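You operate a simulated robot arm through the tools that you are given. There is no shell and no other tool. Be economical: measure what you need, move in short steps, check, and stop when the job is done.

You run a simulated robot arm. Do the job below in one go: nothing can be reset, and whatever is moved stays where it is left.

## Task
Tap both rail plate dowels of grey machine five home, then lock the rail.
Fine: dowel 1 before dowel 2, by the copper mallet; mallet parked. The machine stays off.

It is judged by the outcome, as a careful person would: the job done as asked, and still so three seconds after it is handed in. It fails if anything else is knocked over, pushed out of place, dropped, spilled or broken.

## Robot
A 6-joint arm with a fingered hand, fixed in place. Base frame: the origin is at the foot of the arm, x ahead of it, y to its left, z up. Lengths are in cm, angles in degrees, forces in N, time in s.
With the tool pointing down near the work surface it reaches from about 48 to 80 cm from the base axis. Its first joint turns from -166.0 to 166.0 degrees. Payload 4 kg.
The tool frame sits at the grasp point between the pads (the TCP): z along the fingers, y along the line on which they close. The tips reach 2 cm beyond it. Largest opening 14 cm; the body of the gripper starts 5.4 cm behind the TCP. The gripper is a hand of 3 fingers: y runs from the thumb to the fingers, the wrist lies at [0, 0, -21.5] in the tool frame.
Orientation is that of the tool frame in the base frame, as [roll, pitch, yaw] about the fixed x, y, z axes, in that order (R = Rz(yaw) Ry(pitch) Rx(roll)). With the fingers straight down and closing along the base's y, the tool's x points along the base's -x, its y along +y and its z along -z.

## Interface
- The arm moves only by the tool step_arm. Its argument "increments" is a list that holds one entry, the list of rows, each a list of 6 numbers: the turn, a rotation vector about the tool's x, y, z in rad, then the shift along the tool's x, y, z in mm. In form: [[[ax, ay, az, dx, dy, dz], ...]]. A call has 1 to 10 rows; each row is the pose to reach, as a shift and turn from the pose commanded when the call began, along the tool's axes at that moment. Each row takes 0.2 s and may step no farther than 5 cm and 8.6 degrees from the row before; otherwise, the whole call is refused. Where a pose cannot be reached the arm comes as near as it can. A force on the tool above 40 N (or 10 N above the force at the start of the call, whichever is more), or a blocked arm, ends the call early, and 0.2 s more pass. In this call time passes only in rows, and 0.2 s behind the last. The reply holds the time, the measured pose of the TCP, the force on the tool along the base axes, the opening and the grip force, in the units named above and with some noise, with the torque about the TCP (base axes, N m) and any sound that the robot's microphone picked up.
- Cameras (640 x 400 px; columns grow to the right, rows downward): "scene" is fixed at [5.09, -49.82, 162.89]; the picture's right is [0.53, -0.85, 0.00], its down [-0.59, -0.37, -0.72] and it looks along [0.61, 0.38, -0.70] (base axes); focal length 318 px, centre (320, 200). "wrist" rides on the gripper at [7.4, -4.3, -7.9] in the tool frame; the picture's right is [0.50, 0.87, 0.00], its down [-0.59, 0.34, -0.73] and it looks along [-0.64, 0.37, 0.68] (tool axes); focal length 275 px, centre (320, 200). There is no depth. A picture from a camera that has moved, and an enlarged one, comes with that camera's place and axes in the base frame and with its lens.
- capture(camera): a new picture of that camera. The clock stands still meanwhile.
- slide_trunk(by): slides the trunk up (or, below 0, down) by that many cm; the arm rides with it, the base frame stays. It gives what a move gives, with no picture.
- set_fingers(finger1, finger2, thumb_bend): sets how far each is bent, from 0 (flat) to 1 (curled in); at 0.3 the hand is open as for a grip, at 0.7 the pads meet at the TCP. One left out holds its place. A second passes; each finger stops where it meets its share of the squeeze, and holds until it gets a number again. It is the only way to open and close the hand. It gives what a move gives, with no picture; readings hold the bend of each and the force on the fingers (four entries, about 0 where the hand has none), thumb and palm.
- inspect(camera, box): a new picture of the part [left, top, right, bottom] of that camera's present view, enlarged. The clock stands still meanwhile.
- close_job(): hands the job in; it is judged then, once.

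Work in short steps. Places have to be worked out from the pictures, the camera data and where the tool is seen: move nearer, look again, correct. Check each grasp and each placing, and mend what went wrong. You have 120 turns and 84 pictures in all, those below and enlarged ones among them. Open the gripper and draw the arm clear of the work before you hand the job in, unless the task says otherwise; then end with one line.

The tools are called after ">>>" as name(argument=value, ...) on one line, values as JSON. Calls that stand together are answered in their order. step_arm: Moves the arm, as the interface text tells. Its arguments: {"type":"object","properties":{"increments":{"type":"array","items":{"type":"array","items":{"type":"array","items":{"type":"number"}}}}},"required":["increments"]} The other tools are called the same way: slide_trunk (by) slides the trunk up or down; set_fingers (finger1, finger2, thumb_bend) moves the fingers one by one; capture (camera) takes a picture; inspect (camera, box) takes an enlarged picture of a part of a camera's view; close_job () hands the job in.

At the start:

```text
time: 0.0
ee_pos: [48.55, -3.3, 114.56]
tcp_rot: [180.0, 0.0, 179.9]
wrist_force: [-0.2, -0.6, 0.4]
ft_torque: [-0.05, -0.01, 0.02]
grip_width: 13.98
grasp_force: 0.1
shape: jaw
bend: [0.3, 0.3, 0.3]
finger forces: [0.1, 0.1, 0.2, 0.0, 0.1, 0.1]
trunk travel left (down, up): [-20.0, 39.0]
```

scene: 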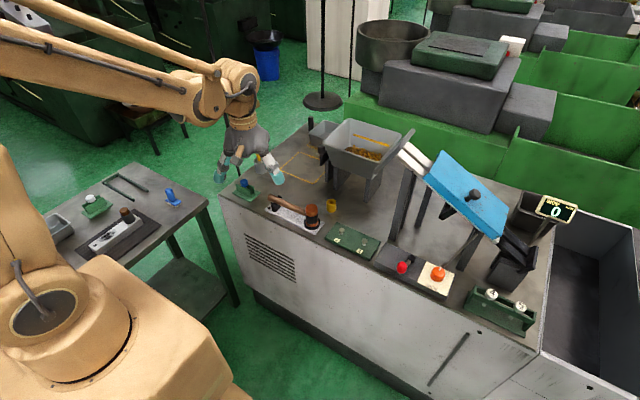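
wrist: 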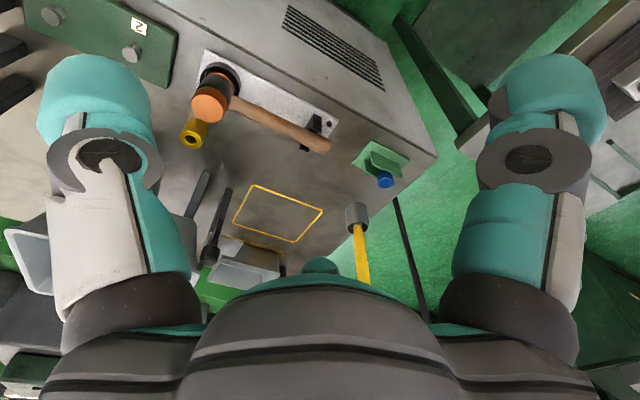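

The scene shows a bench machine with a mallet on a white plate, and plates with dowels. I inspect enlarged parts to identify mallet, dowels and lock.

>>> inspect(camera="scene", box=[220, 160, 400, 272])

>>> inspect(camera="scene", box=[380, 180, 580, 340])

>>> inspect(camera="scene", box=[40, 160, 220, 272])

>>> inspect(camera="wrist", box=[0, 0, 440, 275])

```text
3.56 times, centred on (310, 216) of scene
camera zoom: at [5.09, -49.82, 162.89], right [0.53, -0.85, 0.0], down [-0.59, -0.37, -0.72], along [0.61, 0.38, -0.7], focal length 1133 px, centre (356, 143)
```

zoom: 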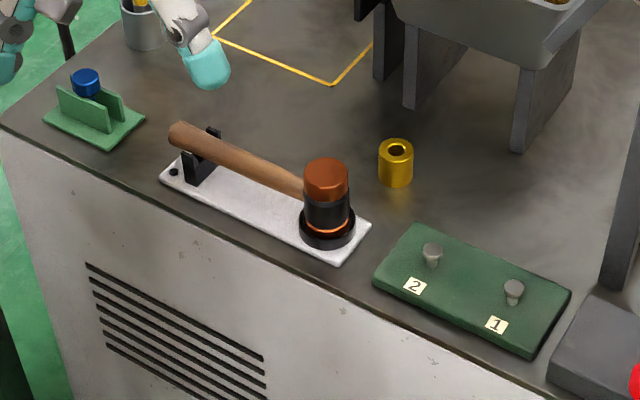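

```text
2.50 times, centred on (480, 260) of scene
camera zoom: at [5.09, -49.82, 162.89], right [0.53, -0.85, 0.0], down [-0.59, -0.37, -0.72], along [0.61, 0.38, -0.7], focal length 796 px, centre (-80, 50)
```

zoom: 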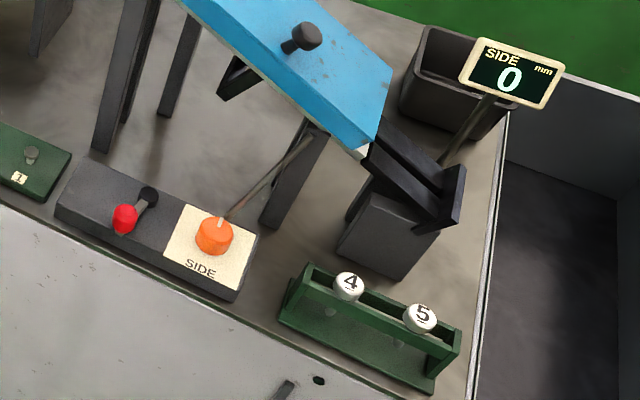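

```text
3.56 times, centred on (130, 216) of scene
camera zoom: at [5.09, -49.82, 162.89], right [0.53, -0.85, 0.0], down [-0.59, -0.37, -0.72], along [0.61, 0.38, -0.7], focal length 1133 px, centre (996, 143)
```

zoom: 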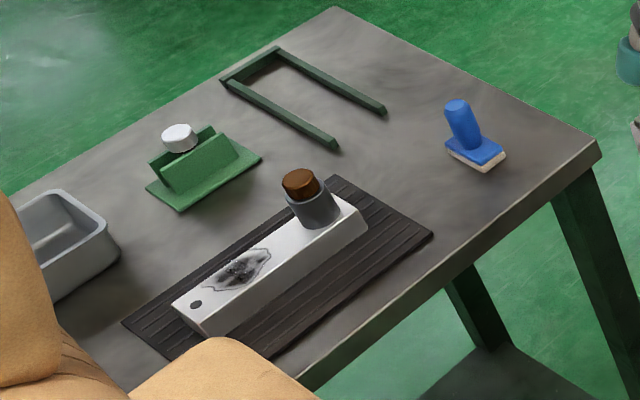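

```text
1.45 times, centred on (220, 138) of wrist
camera zoom: at [41.25, -7.71, 122.37], right [-0.5, 0.87, 0.0], down [0.59, 0.34, 0.73], along [0.64, 0.37, -0.68], focal length 400 px, centre (466, 291)
```

zoom: 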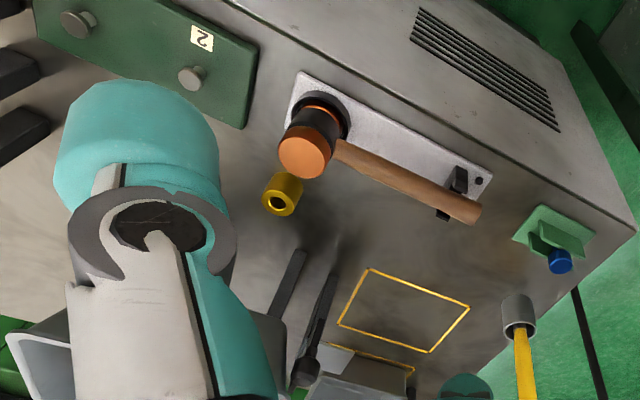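

Bench dowels 1 and 2 are at about (63.4,-29.3) and (63.5,-21.3), head z about 86.8. The mallet head is at about (62.7,-10.9) with its handle along +y. I move the hand to -y, high up, to look at the possible rail lock.

>>> step_arm(increments=[[[0, 0, 0, -1, -45, 4], [0, 0, 0, -3, -90, 8], [0, 0, 0, -4, -135, 12], [0, 0, 0, -6, -180, 16], [0, 0, 0, -8, -225, 20], [0, 0, 0, -9, -270, 24], [0, 0, 0, -10, -315, 28], [0, 0, 0, -12, -360, 32], [0, 0, 0, -13, -400, 36], [0, 0, 0, -15, -440, 40]]])

>>> capture(camera="wrist")

>>> capture(camera="scene")

```text
time: 2.2
ee_pos: [50.11, -47.75, 110.63]
tcp_rot: [179.9, -0.1, -180.0]
wrist_force: [-0.5, 0.3, -0.1]
ft_torque: [0.01, 0.01, 0.02]
grip_width: 14.0
grasp_force: 0.1
shape: jaw
bend: [0.3, 0.3, 0.3]
finger forces: [0.1, 0.0, 0.1, 0.1, 0.0, 0.1]
trunk travel left (down, up): [-20.0, 39.0]
```

```text
77 pictures are left
camera wrist: at [42.69, -52.06, 118.54], right [-0.5, 0.87, 0.0], down [0.59, 0.34, 0.73], along [0.64, 0.37, -0.68], focal length 275 px, centre (320, 200)
```

wrist: 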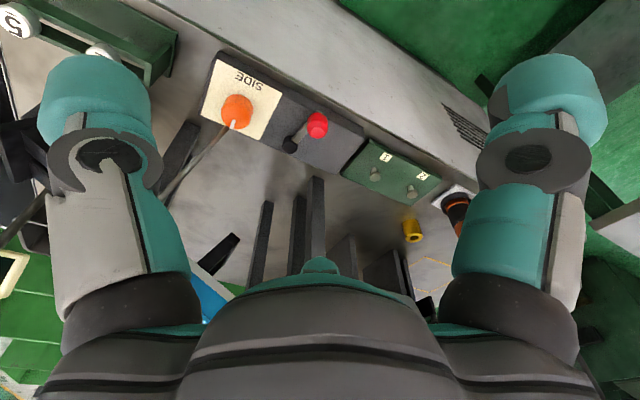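

```text
76 pictures are left
```

scene: 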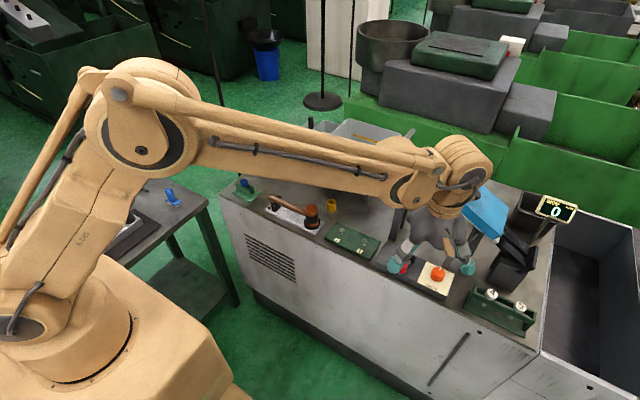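

>>> inspect(camera="wrist", box=[180, 40, 470, 240])

>>> inspect(camera="wrist", box=[0, 0, 280, 140])

```text
2.00 times, centred on (325, 140) of wrist
camera zoom: at [42.69, -52.06, 118.54], right [-0.5, 0.87, 0.0], down [0.59, 0.34, 0.73], along [0.64, 0.37, -0.68], focal length 551 px, centre (310, 320)
```

zoom: 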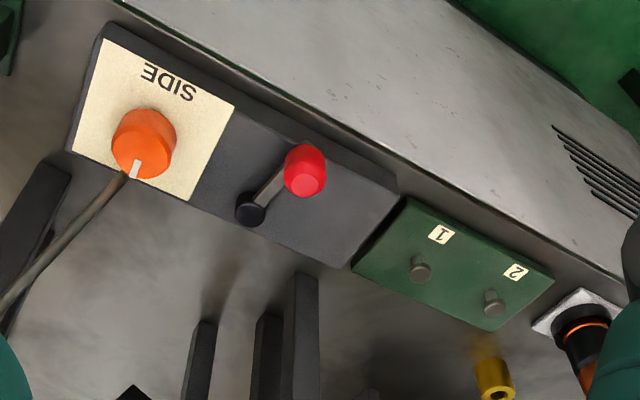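

```text
2.29 times, centred on (140, 70) of wrist
camera zoom: at [42.69, -52.06, 118.54], right [-0.5, 0.87, 0.0], down [0.59, 0.34, 0.73], along [0.64, 0.37, -0.68], focal length 629 px, centre (731, 497)
```

zoom: 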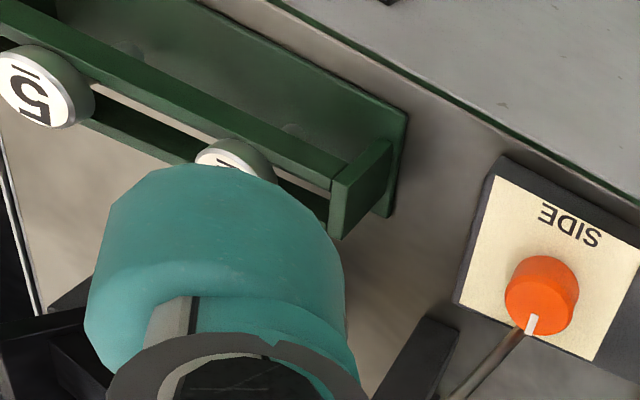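

The red-knob lever at about (60,-43,87.6), pivot at about (66.5,-43.4,84.3), beside the SIDE dial, looks like the rail clamp. I move closer to look at it.

>>> step_arm(increments=[[[0, 0, 0, -10, 5, 35], [0, 0, 0, -20, 10, 70], [0, 0, 0, -30, 15, 105], [0, 0, 0, -35, 20, 130]]])

>>> capture(camera="wrist")

>>> inspect(camera="scene", box=[360, 230, 480, 305])

```text
time: 3.2
ee_pos: [53.7, -45.34, 97.51]
tcp_rot: [180.0, -0.1, -179.9]
wrist_force: [0.0, 0.9, -0.4]
ft_torque: [0.04, 0.0, 0.0]
grip_width: 14.0
grasp_force: 0.2
shape: jaw
bend: [0.3, 0.3, 0.3]
finger forces: [0.0, 0.0, 0.0, 0.1, 0.0, 0.1]
trunk travel left (down, up): [-20.0, 39.0]
```

```text
73 pictures are left
camera wrist: at [46.31, -49.78, 105.34], right [-0.5, 0.87, 0.0], down [0.59, 0.34, 0.73], along [0.64, 0.37, -0.68], focal length 275 px, centre (320, 200)
```

wrist: 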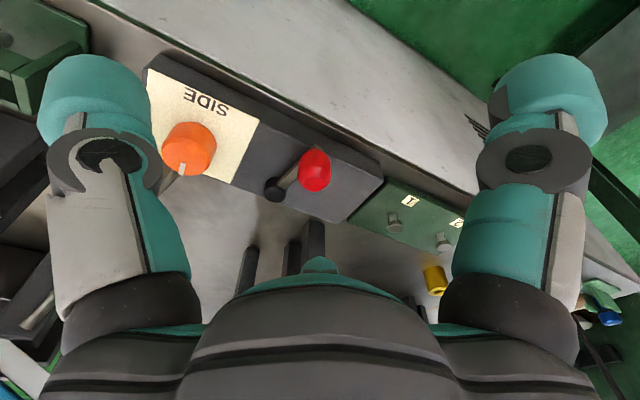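

```text
5.33 times, centred on (420, 268) of scene
camera zoom: at [5.09, -49.82, 162.89], right [0.53, -0.85, 0.0], down [-0.59, -0.37, -0.72], along [0.61, 0.38, -0.7], focal length 1699 px, centre (-213, -160)
```

zoom: 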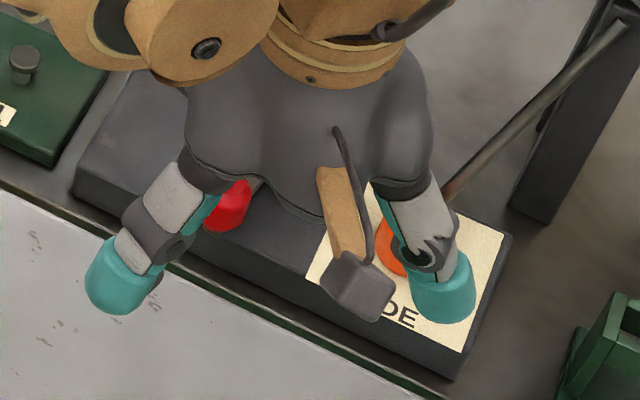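

>>> inspect(camera="wrist", box=[240, 120, 400, 220])

```text
4.00 times, centred on (320, 170) of wrist
camera zoom: at [46.31, -49.78, 105.34], right [-0.5, 0.87, 0.0], down [0.59, 0.34, 0.73], along [0.64, 0.37, -0.68], focal length 1101 px, centre (320, 320)
```

zoom: 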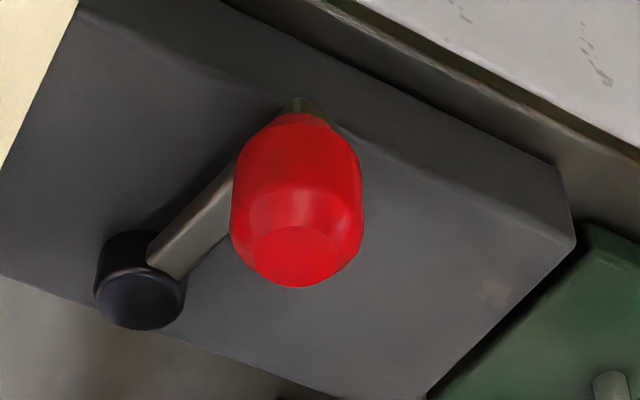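

The lever is a vertical-axis clamp: pivot about (66.8,-43.7), knob about (60.5,-42). It comes last, so I first go to the mallet, rising and yawing so the fingers will close across its handle.

>>> step_arm(increments=[[[0, 0, 0.14, 0, 30, -30], [0, 0, 0.28, 0, 70, -60], [0, 0, 0.42, -2, 110, -85], [0, 0, 0.56, -5, 155, -85], [0, 0, 0.7, -8, 200, -85], [0, 0, 0.84, -11, 245, -85], [0, 0, 0.98, -14, 290, -85], [0, 0, 1.12, -17, 335, -85], [0, 0, 1.26, -20, 375, -85], [0, 0, 1.4, -23, 405, -85]]])

>>> step_arm(increments=[[[0, 0, 0.085, 0, 0, 0], [0, 0, 0.17, 0, 0, 0]]])

>>> capture(camera="wrist")

>>> capture(camera="scene")

```text
time: 5.4
ee_pos: [55.91, -5.01, 106.01]
tcp_rot: [-180.0, 0.1, 99.7]
wrist_force: [0.3, 0.3, 0.8]
ft_torque: [-0.03, 0.0, -0.02]
grip_width: 13.98
grasp_force: 0.1
shape: jaw
bend: [0.3, 0.3, 0.3]
finger forces: [0.0, 0.0, 0.0, 0.0, 0.1, 0.0]
trunk travel left (down, up): [-20.0, 39.0]
```

```text
time: 6.0
ee_pos: [55.85, -4.88, 105.97]
tcp_rot: [179.9, -0.1, 89.9]
wrist_force: [-1.0, -0.1, 1.0]
ft_torque: [-0.02, -0.05, -0.02]
grip_width: 13.99
grasp_force: 0.0
shape: jaw
bend: [0.3, 0.3, 0.3]
finger forces: [0.0, 0.0, 0.0, 0.1, 0.0, 0.0]
trunk travel left (down, up): [-20.0, 39.0]
```

```text
70 pictures are left
camera wrist: at [51.69, 2.51, 113.81], right [0.87, 0.5, 0.0], down [0.34, -0.59, 0.73], along [0.37, -0.64, -0.68], focal length 275 px, centre (320, 200)
```

wrist: 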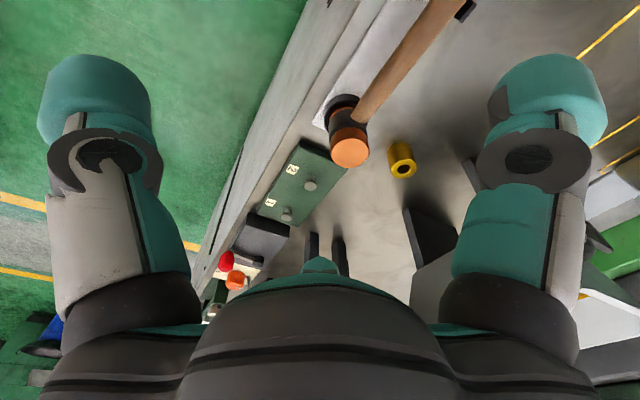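

```text
69 pictures are left
```

scene: 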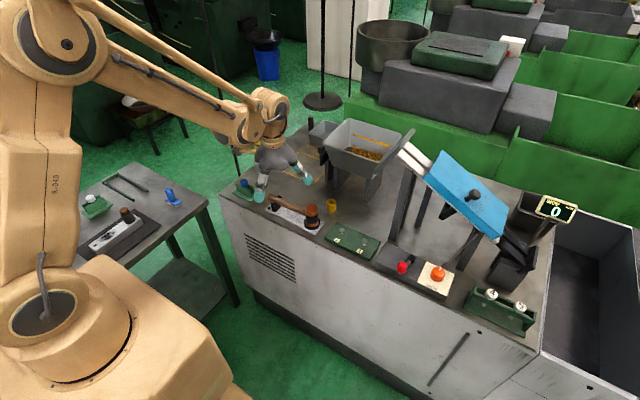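

The handle runs along y at x≈62.7, z≈88.4. I move over it at y≈-3.5 and descend to z≈97, then look.

>>> step_arm(increments=[[[0, 0, 0, 5, 34, 10], [0, 0, 0, 14, 68, 45], [0, 0, 0, 14, 68, 85]]])

>>> set_fingers(finger1=0.45, finger2=0.45, thumb_bend=0.45)

>>> capture(camera="wrist")

>>> inspect(camera="scene", box=[220, 140, 380, 240])

```text
time: 6.8
ee_pos: [62.83, -3.42, 97.5]
tcp_rot: [180.0, 0.0, 90.0]
wrist_force: [-0.3, 0.3, 0.6]
ft_torque: [0.0, -0.01, -0.02]
grip_width: 13.99
grasp_force: 0.1
shape: jaw
bend: [0.3, 0.3, 0.3]
finger forces: [0.1, 0.0, 0.0, 0.0, 0.0, 0.0]
trunk travel left (down, up): [-20.0, 39.0]
```

```text
time: 7.8
ee_pos: [62.65, -3.43, 97.49]
tcp_rot: [179.9, 0.0, 90.0]
wrist_force: [-0.3, -0.2, 1.0]
ft_torque: [0.04, 0.01, 0.03]
grip_width: 7.99
grasp_force: 0.1
shape: fingers
bend: [0.45, 0.45, 0.45]
finger forces: [0.0, 0.1, 0.1, 0.0, 0.1, 0.0]
trunk travel left (down, up): [-20.0, 39.0]
```

```text
68 pictures are left
camera wrist: at [58.49, 3.91, 105.4], right [0.87, 0.5, 0.0], down [0.34, -0.59, 0.73], along [0.37, -0.64, -0.68], focal length 275 px, centre (320, 200)
```

wrist: 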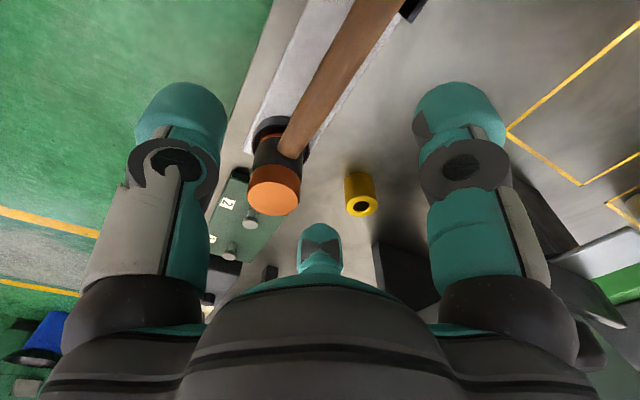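

```text
4.00 times, centred on (300, 190) of scene
camera zoom: at [5.09, -49.82, 162.89], right [0.53, -0.85, 0.0], down [-0.59, -0.37, -0.72], along [0.61, 0.38, -0.7], focal length 1274 px, centre (400, 240)
```

zoom: 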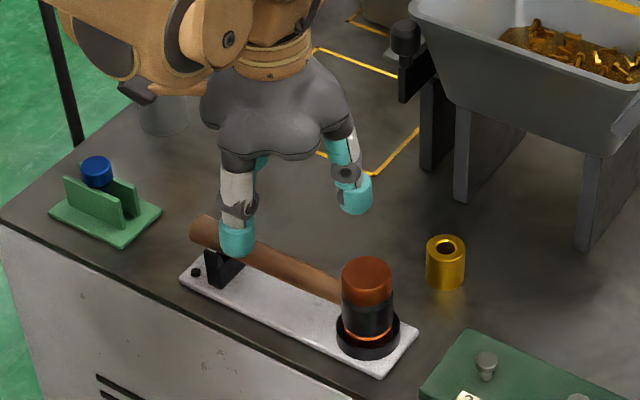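

The hand's two fingers look widely spaced along tool x, so I close the fingers in the air to see how the pads converge.

>>> set_fingers(finger1=0.62, finger2=0.62, thumb_bend=0.62)

>>> capture(camera="wrist")

>>> inspect(camera="scene", box=[220, 140, 380, 240])

```text
time: 8.8
ee_pos: [62.69, -3.47, 97.44]
tcp_rot: [179.9, 0.0, 89.9]
wrist_force: [-0.5, 0.3, -0.7]
ft_torque: [-0.02, -0.02, -0.03]
grip_width: 2.61
grasp_force: 0.1
shape: fingers
bend: [0.62, 0.62, 0.62]
finger forces: [0.0, 0.0, 0.0, 0.0, 0.0, 0.0]
trunk travel left (down, up): [-20.0, 39.0]
```

```text
66 pictures are left
camera wrist: at [58.49, 3.91, 105.4], right [0.87, 0.5, 0.0], down [0.34, -0.59, 0.73], along [0.37, -0.64, -0.68], focal length 275 px, centre (320, 200)
```

wrist: 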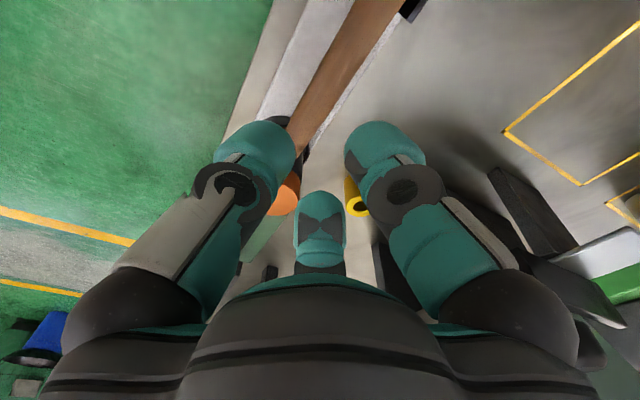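

```text
4.00 times, centred on (300, 190) of scene
camera zoom: at [5.09, -49.82, 162.89], right [0.53, -0.85, 0.0], down [-0.59, -0.37, -0.72], along [0.61, 0.38, -0.7], focal length 1274 px, centre (400, 240)
```

zoom: 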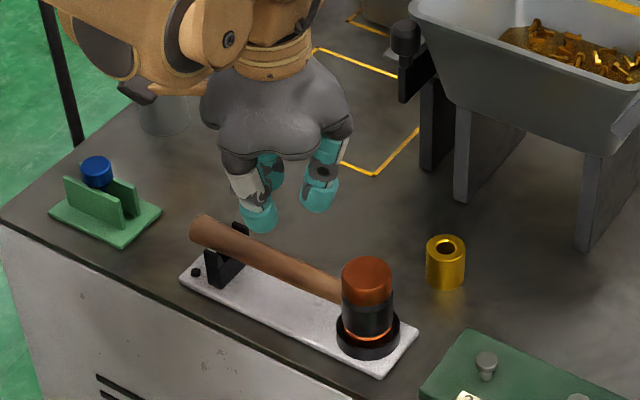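

The three fingers converge radially like a three-jaw chuck. I open to about 0.47, offset 0.8 cm toward the two-finger side, and descend to z≈93.5 for a check.

>>> set_fingers(finger1=0.47, finger2=0.47, thumb_bend=0.42)

>>> step_arm(increments=[[[0, 0, 0, -3, 8, 20], [0, 0, 0, -3, 8, 38]]])

>>> capture(camera="wrist")

>>> inspect(camera="scene", box=[250, 170, 346, 230])

```text
time: 9.8
ee_pos: [62.78, -3.5, 97.64]
tcp_rot: [180.0, 0.1, 90.1]
wrist_force: [-0.1, 0.1, 0.6]
ft_torque: [0.01, -0.01, -0.01]
grip_width: 8.09
grasp_force: 0.0
shape: fingers
bend: [0.47, 0.47, 0.42]
finger forces: [0.0, 0.0, 0.0, 0.0, 0.0, 0.0]
trunk travel left (down, up): [-20.0, 39.0]
```

```text
time: 10.4
ee_pos: [63.43, -3.63, 93.56]
tcp_rot: [180.0, 0.0, 90.0]
wrist_force: [-0.1, -0.4, -0.9]
ft_torque: [0.0, -0.01, 0.01]
grip_width: 8.09
grasp_force: 0.1
shape: fingers
bend: [0.47, 0.47, 0.42]
finger forces: [0.0, 0.1, 0.0, 0.0, 0.0, 0.1]
trunk travel left (down, up): [-20.0, 39.0]
```

```text
64 pictures are left
camera wrist: at [59.2, 3.65, 101.51], right [0.87, 0.5, 0.0], down [0.34, -0.59, 0.73], along [0.37, -0.64, -0.68], focal length 275 px, centre (320, 200)
```

wrist: 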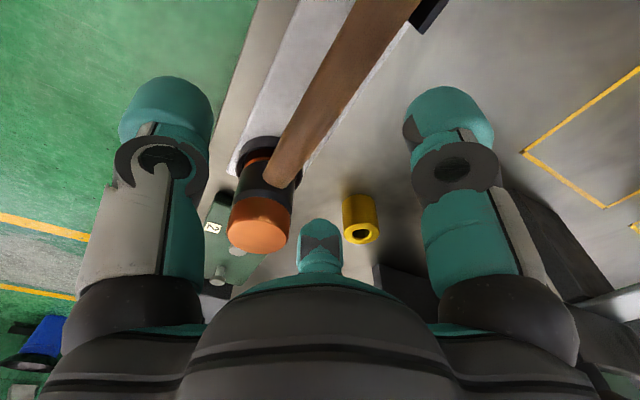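

```text
6.67 times, centred on (298, 200) of scene
camera zoom: at [5.09, -49.82, 162.89], right [0.53, -0.85, 0.0], down [-0.59, -0.37, -0.72], along [0.61, 0.38, -0.7], focal length 2124 px, centre (467, 200)
```

zoom: 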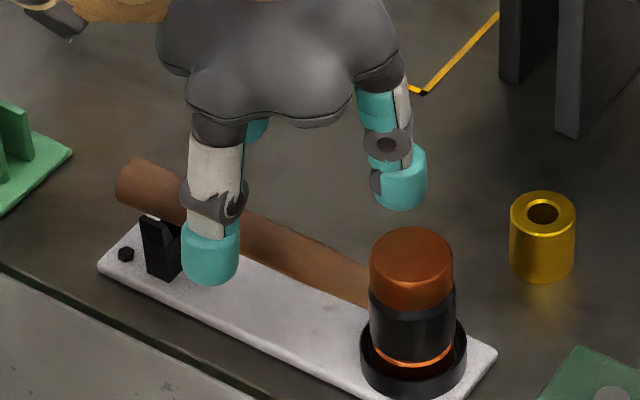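

Finger positions clear the head and cradle diagonally; I shift 0.9 cm toward the head and lower to the handle.

>>> step_arm(increments=[[[0, 0, 0, -9, 0, 12], [0, 0, 0, -9, 0, 24], [0, 0, 0, -9, 0, 36], [0, 0, 0, -9, 0, 49]]])

>>> capture(camera="wrist")

>>> inspect(camera="scene", box=[250, 170, 346, 230])

```text
time: 11.4
ee_pos: [63.62, -4.53, 88.81]
tcp_rot: [-180.0, 0.0, 89.9]
wrist_force: [-0.8, 0.7, -0.9]
ft_torque: [0.02, -0.03, 0.0]
grip_width: 8.08
grasp_force: 0.0
shape: fingers
bend: [0.47, 0.47, 0.42]
finger forces: [0.1, 0.0, 0.0, 0.1, 0.1, 0.0]
trunk travel left (down, up): [-20.0, 39.0]
```

```text
62 pictures are left
camera wrist: at [59.4, 2.79, 96.6], right [0.87, 0.5, 0.0], down [0.34, -0.59, 0.73], along [0.37, -0.64, -0.68], focal length 275 px, centre (320, 200)
```

wrist: 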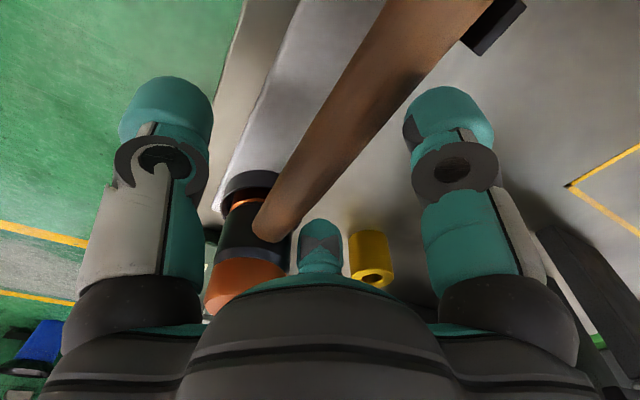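

```text
6.67 times, centred on (298, 200) of scene
camera zoom: at [5.09, -49.82, 162.89], right [0.53, -0.85, 0.0], down [-0.59, -0.37, -0.72], along [0.61, 0.38, -0.7], focal length 2124 px, centre (467, 200)
```

zoom: 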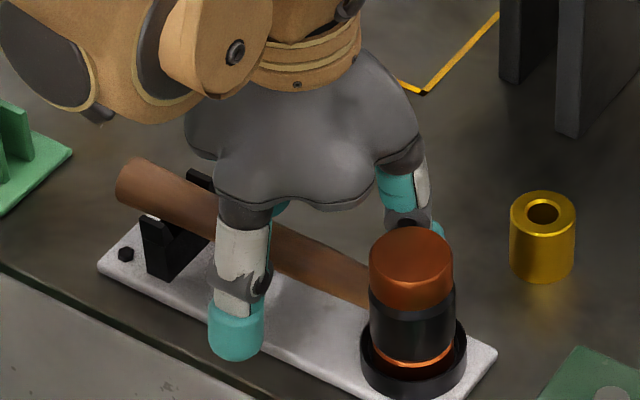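

Fingers straddle the handle. I nudge 0.5 cm back so that the grip centres on the handle, then close.

>>> step_arm(increments=[[[0, 0, 0, 0, -5, 3]]])

>>> set_fingers(finger1=0.52, finger2=0.52, thumb_bend=0.6)

```text
time: 11.8
ee_pos: [63.0, -4.5, 88.51]
tcp_rot: [-180.0, -0.1, 90.0]
wrist_force: [-0.4, 0.0, -0.1]
ft_torque: [0.01, -0.01, 0.02]
grip_width: 8.11
grasp_force: 0.1
shape: fingers
bend: [0.47, 0.47, 0.42]
finger forces: [0.0, 0.1, 0.0, 0.0, 0.0, 0.0]
trunk travel left (down, up): [-20.0, 39.0]
```

```text
time: 12.8
ee_pos: [63.04, -4.64, 88.42]
tcp_rot: [180.0, 0.0, 90.0]
wrist_force: [-0.9, -0.5, 0.7]
ft_torque: [0.01, 0.02, 0.0]
grip_width: 4.56
grasp_force: 0.2
shape: fingers
bend: [0.52, 0.52, 0.6]
finger forces: [0.1, 0.2, 0.0, 0.0, 0.0, 0.0]
trunk travel left (down, up): [-20.0, 39.0]
```

No contact yet; I close further.

>>> set_fingers(finger1=0.57, finger2=0.57, thumb_bend=0.66)

>>> capture(camera="wrist")

```text
time: 13.8
ee_pos: [63.04, -4.7, 88.48]
tcp_rot: [179.9, 0.0, 90.0]
wrist_force: [0.2, -0.3, -0.4]
ft_torque: [0.01, 0.0, -0.01]
grip_width: 3.56
grasp_force: 4.2
shape: fingers
bend: [0.55, 0.54, 0.64]
finger forces: [1.2, 2.5, 0.0, 0.0, 3.8, 0.1]
trunk travel left (down, up): [-20.0, 39.0]
```

```text
60 pictures are left
camera wrist: at [58.82, 2.73, 96.3], right [0.87, 0.5, 0.0], down [0.34, -0.59, 0.73], along [0.37, -0.64, -0.68], focal length 275 px, centre (320, 200)
```

wrist: 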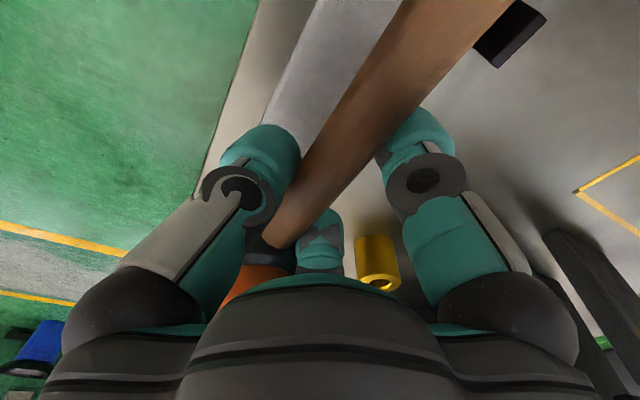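

All three digits touch the handle. I squeeze harder, by commanding them further.

>>> set_fingers(finger1=0.8, finger2=0.8, thumb_bend=0.9)

```text
time: 14.8
ee_pos: [63.08, -4.62, 88.53]
tcp_rot: [-180.0, 0.1, 90.1]
wrist_force: [-0.6, -0.1, -0.4]
ft_torque: [0.08, 0.03, -0.03]
grip_width: 2.94
grasp_force: 24.6
shape: fingers
bend: [0.56, 0.54, 0.65]
finger forces: [13.5, 11.5, 0.0, 0.1, 25.1, 0.1]
trunk travel left (down, up): [-20.0, 39.0]
```

Firm, balanced grip (25 N). I try fuller squeeze and lift a little to test.

>>> set_fingers(finger1=1.0, finger2=1.0, thumb_bend=1.0)

>>> step_arm(increments=[[[0, 0, 0, 0, 0, -6], [0, 0, 0, 0, 0, -14], [0, 0, 0, 0, 0, -24], [0, 0, 0, 0, 0, -34], [0, 0, 0, 0, 0, -44], [0, 0, 0, 0, 0, -54]]])

>>> capture(camera="wrist")

>>> inspect(camera="scene", box=[236, 150, 380, 240])

```text
time: 15.8
ee_pos: [63.05, -4.69, 88.46]
tcp_rot: [179.9, 0.1, 90.0]
wrist_force: [0.3, -0.1, 0.1]
ft_torque: [0.13, 0.0, 0.01]
grip_width: 2.71
grasp_force: 26.3
shape: fingers
bend: [0.53, 0.52, 0.62]
finger forces: [13.8, 12.2, 0.1, 0.0, 25.2, 0.0]
trunk travel left (down, up): [-20.0, 39.0]
```

```text
time: 17.2
ee_pos: [63.01, -4.69, 93.94]
tcp_rot: [-180.0, 0.1, 90.0]
wrist_force: [0.6, 0.4, -4.0]
ft_torque: [0.17, -0.06, -0.02]
grip_width: 2.7
grasp_force: 25.4
shape: fingers
bend: [0.53, 0.52, 0.62]
finger forces: [13.7, 12.1, 0.0, 0.0, 25.4, 0.1]
trunk travel left (down, up): [-20.0, 39.0]
```

```text
59 pictures are left
camera wrist: at [58.77, 2.69, 101.85], right [0.87, 0.5, 0.0], down [0.34, -0.59, 0.73], along [0.37, -0.64, -0.68], focal length 275 px, centre (320, 200)
```

wrist: 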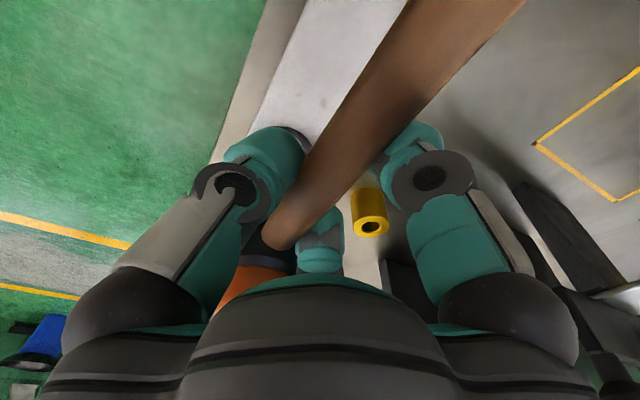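

```text
4.44 times, centred on (308, 195) of scene
camera zoom: at [5.09, -49.82, 162.89], right [0.53, -0.85, 0.0], down [-0.59, -0.37, -0.72], along [0.61, 0.38, -0.7], focal length 1416 px, centre (373, 222)
```

zoom: 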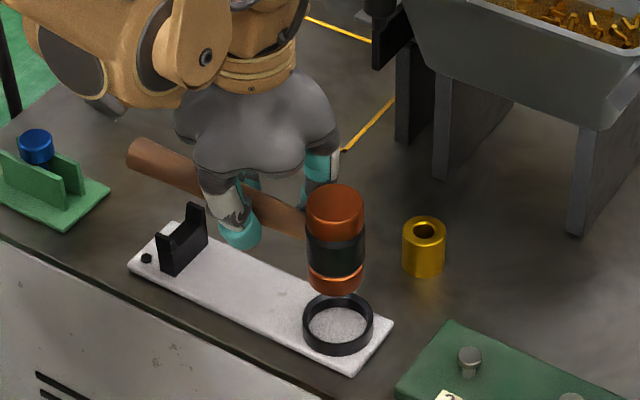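

Mallet is held level (≈0.4 kg), head centre about (-0.45,-6.3) from the TCP and its bottom face about 4.1 cm below it. I raise and carry it to above dowel 1, yawing 45° so the hand stays clear of dowel 2.

>>> step_arm(increments=[[[0, 0, 0, 0, 0, -15], [0, 0, 0, 0, 0, -30], [0, 0, -0.13, -33, -6, -30], [0, 0, -0.26, -66, -12, -30], [0, 0, -0.39, -99, -18, -30], [0, 0, -0.52, -132, -24, -30], [0, 0, -0.65, -165, -31, -30], [0, 0, -0.785, -198, -37, -30]]])

>>> inspect(camera="scene", box=[300, 190, 428, 270])

>>> capture(camera="wrist")

```text
time: 19.0
ee_pos: [59.27, -24.69, 97.06]
tcp_rot: [180.0, 0.0, 135.1]
wrist_force: [-0.2, 0.1, -4.5]
ft_torque: [0.12, 0.13, 0.0]
grip_width: 2.68
grasp_force: 26.3
shape: fingers
bend: [0.53, 0.52, 0.62]
finger forces: [13.6, 12.2, 0.1, 0.0, 25.4, 0.0]
trunk travel left (down, up): [-20.0, 39.0]
```

```text
5.00 times, centred on (364, 230) of scene
camera zoom: at [5.09, -49.82, 162.89], right [0.53, -0.85, 0.0], down [-0.59, -0.37, -0.72], along [0.61, 0.38, -0.7], focal length 1593 px, centre (100, 50)
```

zoom: 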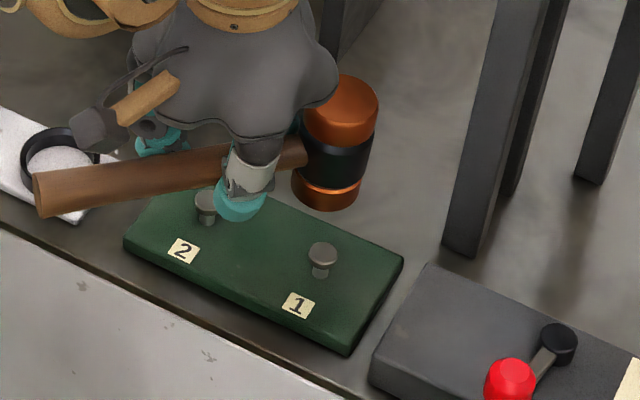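

```text
56 pictures are left
camera wrist: at [51.05, -22.55, 104.97], right [0.26, 0.97, 0.0], down [0.66, -0.17, 0.73], along [0.71, -0.19, -0.68], focal length 275 px, centre (320, 200)
```

wrist: 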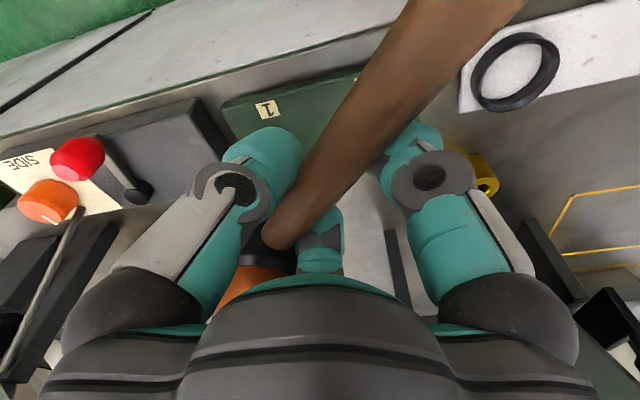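

The mallet's face is straight above dowel 1 (both at about 63.5,-29.2). I lower to about 2 cm above it and check.

>>> step_arm(increments=[[[0, 0, 0, 0, 0, 20], [0, 0, 0, 0, 0, 40]]])

>>> inspect(camera="scene", box=[300, 190, 428, 270])

```text
time: 19.6
ee_pos: [59.33, -24.6, 92.9]
tcp_rot: [-180.0, 0.0, 135.1]
wrist_force: [1.1, -0.4, -3.9]
ft_torque: [0.14, 0.12, 0.02]
grip_width: 2.7
grasp_force: 25.7
shape: fingers
bend: [0.53, 0.52, 0.62]
finger forces: [13.6, 12.2, 0.1, 0.1, 25.5, 0.0]
trunk travel left (down, up): [-20.0, 39.0]
```

```text
5.00 times, centred on (364, 230) of scene
camera zoom: at [5.09, -49.82, 162.89], right [0.53, -0.85, 0.0], down [-0.59, -0.37, -0.72], along [0.61, 0.38, -0.7], focal length 1593 px, centre (100, 50)
```

zoom: 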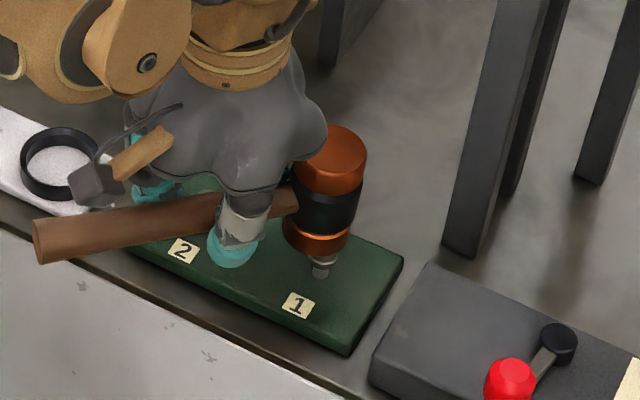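

Correcting about 4 mm sideways, I come down with a soft first tap.

>>> step_arm(increments=[[[0, 0, 0, -4, 1, 5], [0, 0, 0, -4, 1, 12], [0, 0, 0, -4, 1, 20], [0, 0, 0, -4, 1, 26]]])

>>> inspect(camera="scene", box=[300, 190, 428, 270])

```text
time: 20.6
ee_pos: [59.64, -24.61, 90.29]
tcp_rot: [-179.9, 0.1, 135.0]
wrist_force: [0.3, 0.4, -1.2]
ft_torque: [-0.03, 0.02, -0.01]
grip_width: 2.72
grasp_force: 26.6
shape: fingers
bend: [0.53, 0.52, 0.62]
finger forces: [13.7, 13.2, 0.0, 0.0, 25.8, 0.0]
trunk travel left (down, up): [-20.0, 39.0]
```

```text
5.00 times, centred on (364, 230) of scene
camera zoom: at [5.09, -49.82, 162.89], right [0.53, -0.85, 0.0], down [-0.59, -0.37, -0.72], along [0.61, 0.38, -0.7], focal length 1593 px, centre (100, 50)
```

zoom: 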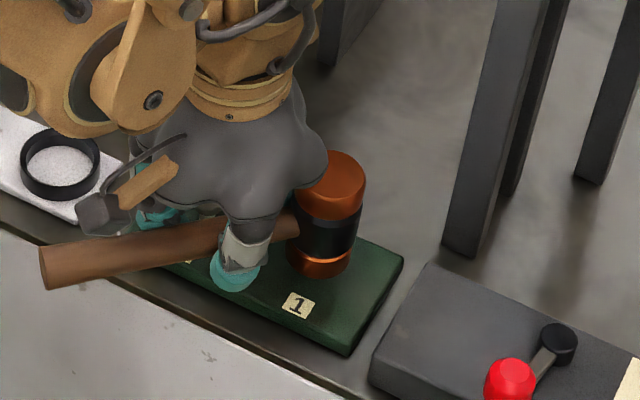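

Light contact with the dowel at TCP z≈90.3. I lift 2.5 cm and make a real tap aimed a bit below contact.

>>> step_arm(increments=[[[0, 0, 0, 0, 0, -15], [0, 0, 0, 0, 0, -28], [0, 0, 0, 0, 0, 8]]])

>>> inspect(camera="scene", box=[300, 190, 428, 270])

```text
time: 21.4
ee_pos: [59.82, -24.63, 89.48]
tcp_rot: [-180.0, 0.0, 135.1]
wrist_force: [1.4, -0.1, -1.0]
ft_torque: [-0.07, -0.03, 0.03]
grip_width: 2.69
grasp_force: 26.7
shape: fingers
bend: [0.53, 0.52, 0.62]
finger forces: [13.9, 13.3, 0.1, 0.1, 25.6, 0.0]
trunk travel left (down, up): [-20.0, 39.0]
```

```text
5.00 times, centred on (364, 230) of scene
camera zoom: at [5.09, -49.82, 162.89], right [0.53, -0.85, 0.0], down [-0.59, -0.37, -0.72], along [0.61, 0.38, -0.7], focal length 1593 px, centre (100, 50)
```

zoom: 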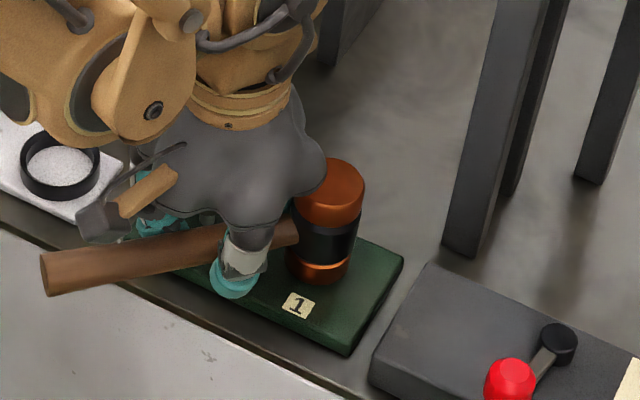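

TCP now at 89.5 with light load. I raise to see the dowel.

>>> step_arm(increments=[[[0, 0, 0, 0, 0, -20], [0, 0, 0, 0, 0, -60]]])

>>> inspect(camera="scene", box=[300, 190, 428, 270])

```text
time: 22.0
ee_pos: [59.39, -24.66, 95.56]
tcp_rot: [-180.0, 0.0, 135.1]
wrist_force: [0.5, -0.6, -3.6]
ft_torque: [0.13, 0.12, 0.03]
grip_width: 2.7
grasp_force: 25.8
shape: fingers
bend: [0.53, 0.52, 0.62]
finger forces: [13.3, 12.9, 0.0, 0.0, 25.9, 0.0]
trunk travel left (down, up): [-20.0, 39.0]
```

```text
5.00 times, centred on (364, 230) of scene
camera zoom: at [5.09, -49.82, 162.89], right [0.53, -0.85, 0.0], down [-0.59, -0.37, -0.72], along [0.61, 0.38, -0.7], focal length 1593 px, centre (100, 50)
```

zoom: 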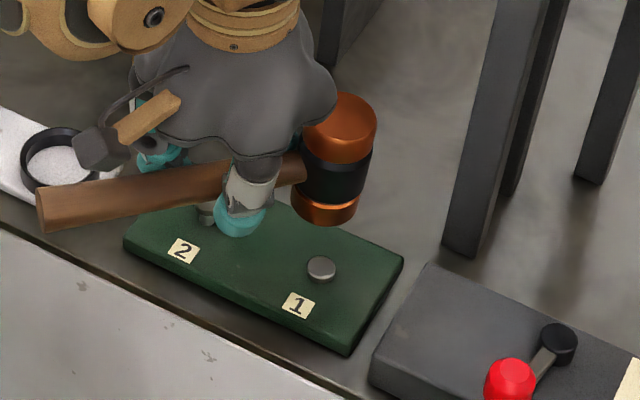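

Dowel 1 went down a lot. I zoom to see if it is seated.

>>> inspect(camera="scene", box=[332, 225, 380, 255])

```text
13.33 times, centred on (356, 240) of scene
camera zoom: at [5.09, -49.82, 162.89], right [0.53, -0.85, 0.0], down [-0.59, -0.37, -0.72], along [0.61, 0.38, -0.7], focal length 4247 px, centre (-160, -333)
```

zoom: 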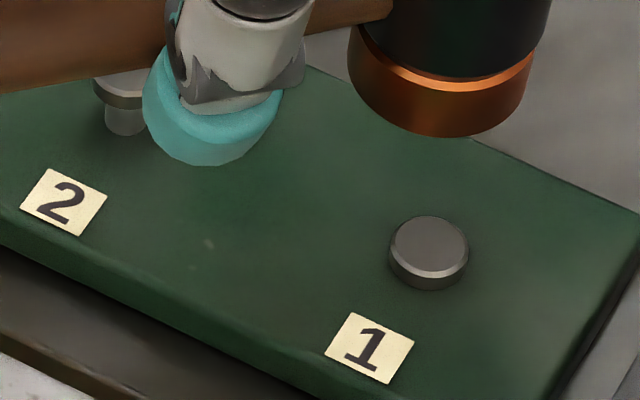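

Dowel 1's head appears to sit on the plate. One confirming tap, slightly deeper, to be sure it's fully home.

>>> step_arm(increments=[[[0, 0, 0, 0, 0, 35], [0, 0, 0, 0, 0, 63], [0, 0, 0, 0, 0, 64], [0, 0, 0, 0, 0, 30], [0, 0, 0, 0, 0, 0]]])

>>> inspect(camera="scene", box=[332, 225, 380, 255])

```text
time: 23.2
ee_pos: [59.6, -24.6, 95.49]
tcp_rot: [-179.9, 0.0, 135.0]
wrist_force: [0.4, -0.1, -3.2]
ft_torque: [0.15, 0.13, 0.0]
grip_width: 2.67
grasp_force: 26.0
shape: fingers
bend: [0.53, 0.52, 0.62]
finger forces: [13.7, 12.7, 0.0, 0.1, 26.1, 0.0]
trunk travel left (down, up): [-20.0, 39.0]
```

```text
13.33 times, centred on (356, 240) of scene
camera zoom: at [5.09, -49.82, 162.89], right [0.53, -0.85, 0.0], down [-0.59, -0.37, -0.72], along [0.61, 0.38, -0.7], focal length 4247 px, centre (-160, -333)
```

zoom: 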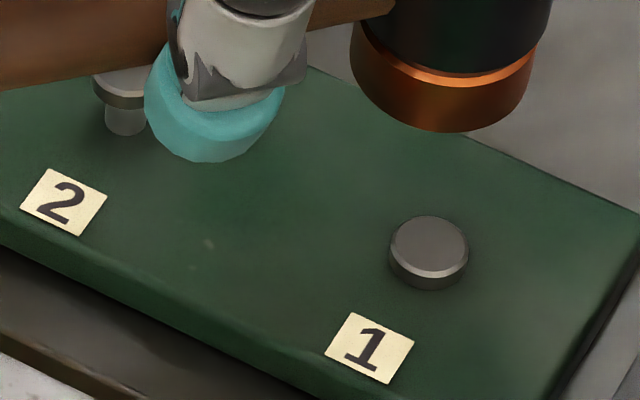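

Unchanged, so dowel 1 is home. I shift 8 cm in +y to above dowel 2.

>>> step_arm(increments=[[[0, 0, 0, 19, 18, 0], [0, 0, 0, 38, 37, 0], [0, 0, 0, 57, 55, 0], [0, 0, 0, 57, 55, 15]]])

>>> inspect(camera="scene", box=[290, 180, 418, 260])

```text
time: 24.2
ee_pos: [59.63, -16.99, 94.07]
tcp_rot: [-179.9, 0.0, 135.0]
wrist_force: [0.0, 0.0, -4.1]
ft_torque: [0.15, 0.12, 0.01]
grip_width: 2.64
grasp_force: 26.2
shape: fingers
bend: [0.53, 0.52, 0.62]
finger forces: [13.7, 12.6, 0.1, 0.0, 26.0, 0.0]
trunk travel left (down, up): [-20.0, 39.0]
```

```text
5.00 times, centred on (354, 220) of scene
camera zoom: at [5.09, -49.82, 162.89], right [0.53, -0.85, 0.0], down [-0.59, -0.37, -0.72], along [0.61, 0.38, -0.7], focal length 1593 px, centre (150, 100)
```

zoom: 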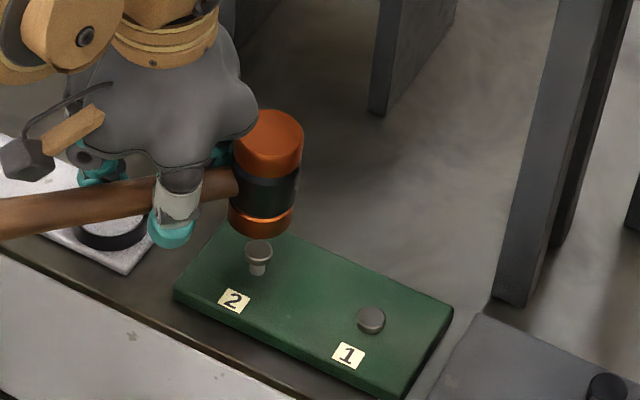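

Face is right above dowel 2. I tap it the same way and withdraw.

>>> step_arm(increments=[[[0, 0, 0, 0, 0, 15], [0, 0, 0, 0, 0, 45], [0, 0, 0, 0, 0, 47], [0, 0, 0, 0, 0, 15], [0, 0, 0, 0, 0, -15]]])

>>> inspect(camera="scene", box=[320, 218, 384, 258])

```text
time: 25.4
ee_pos: [59.68, -16.87, 95.78]
tcp_rot: [180.0, 0.0, 135.1]
wrist_force: [-0.2, 0.7, -3.2]
ft_torque: [0.17, 0.14, -0.02]
grip_width: 2.64
grasp_force: 26.2
shape: fingers
bend: [0.53, 0.52, 0.62]
finger forces: [13.8, 12.6, 0.0, 0.1, 26.3, 0.0]
trunk travel left (down, up): [-20.0, 39.0]
```

```text
10.00 times, centred on (352, 238) of scene
camera zoom: at [5.09, -49.82, 162.89], right [0.53, -0.85, 0.0], down [-0.59, -0.37, -0.72], along [0.61, 0.38, -0.7], focal length 3185 px, centre (0, -180)
```

zoom: 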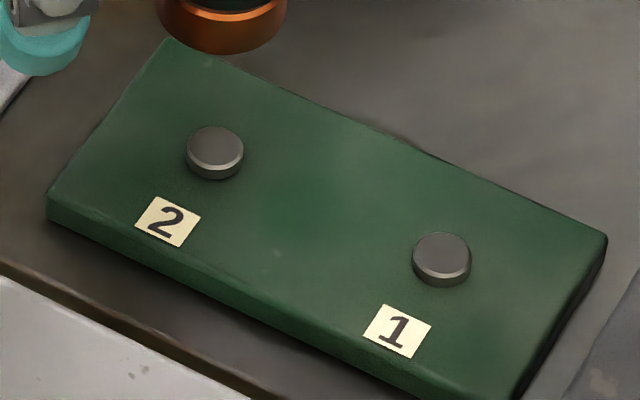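

Both heads look flush at equal height; one confirming tap on dowel 2, as I gave dowel 1.

>>> step_arm(increments=[[[0, 0, 0, 0, 0, 35], [0, 0, 0, 0, 0, 63], [0, 0, 0, 0, 0, 64], [0, 0, 0, 0, 0, 30], [0, 0, 0, 0, 0, 0]]])

>>> inspect(camera="scene", box=[320, 218, 384, 258])

```text
time: 26.6
ee_pos: [59.79, -16.77, 95.49]
tcp_rot: [179.9, -0.1, 135.0]
wrist_force: [0.5, 0.8, -3.0]
ft_torque: [0.11, 0.09, -0.02]
grip_width: 2.65
grasp_force: 26.1
shape: fingers
bend: [0.53, 0.52, 0.62]
finger forces: [13.6, 12.6, 0.0, 0.1, 26.3, 0.0]
trunk travel left (down, up): [-20.0, 39.0]
```

```text
10.00 times, centred on (352, 238) of scene
camera zoom: at [5.09, -49.82, 162.89], right [0.53, -0.85, 0.0], down [-0.59, -0.37, -0.72], along [0.61, 0.38, -0.7], focal length 3185 px, centre (0, -180)
```

zoom: 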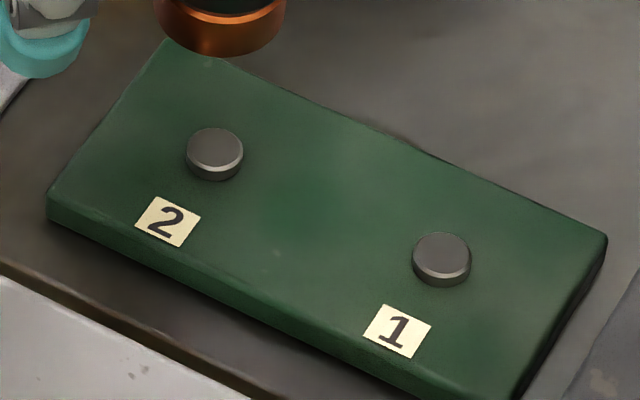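

Dowel 2 went a hair lower; one more, firmer, to be sure it bottoms.

>>> step_arm(increments=[[[0, 0, 0, 0, 0, 35], [0, 0, 0, 0, 0, 67], [0, 0, 0, 0, 0, 68], [0, 0, 0, 0, 0, 30], [0, 0, 0, 0, 0, 0]]])

>>> inspect(camera="scene", box=[320, 218, 384, 258])

>>> inspect(camera="scene", box=[250, 150, 378, 230])

```text
time: 27.8
ee_pos: [59.66, -16.86, 95.6]
tcp_rot: [-180.0, 0.1, 135.0]
wrist_force: [-0.5, -0.6, -3.7]
ft_torque: [0.12, 0.11, -0.01]
grip_width: 2.61
grasp_force: 26.4
shape: fingers
bend: [0.53, 0.53, 0.62]
finger forces: [14.0, 12.3, 0.1, 0.0, 26.3, 0.1]
trunk travel left (down, up): [-20.0, 39.0]
```

```text
10.00 times, centred on (352, 238) of scene
camera zoom: at [5.09, -49.82, 162.89], right [0.53, -0.85, 0.0], down [-0.59, -0.37, -0.72], along [0.61, 0.38, -0.7], focal length 3185 px, centre (0, -180)
```

zoom: 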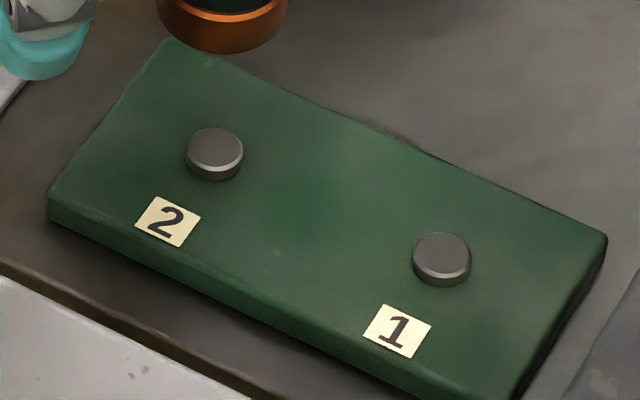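

```text
5.00 times, centred on (314, 190) of scene
camera zoom: at [5.09, -49.82, 162.89], right [0.53, -0.85, 0.0], down [-0.59, -0.37, -0.72], along [0.61, 0.38, -0.7], focal length 1593 px, centre (350, 250)
```

zoom: 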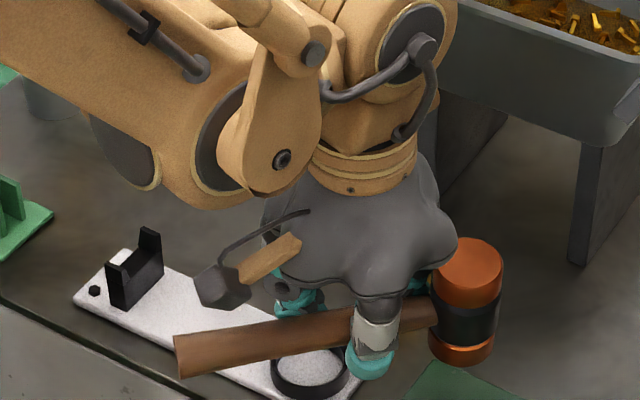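

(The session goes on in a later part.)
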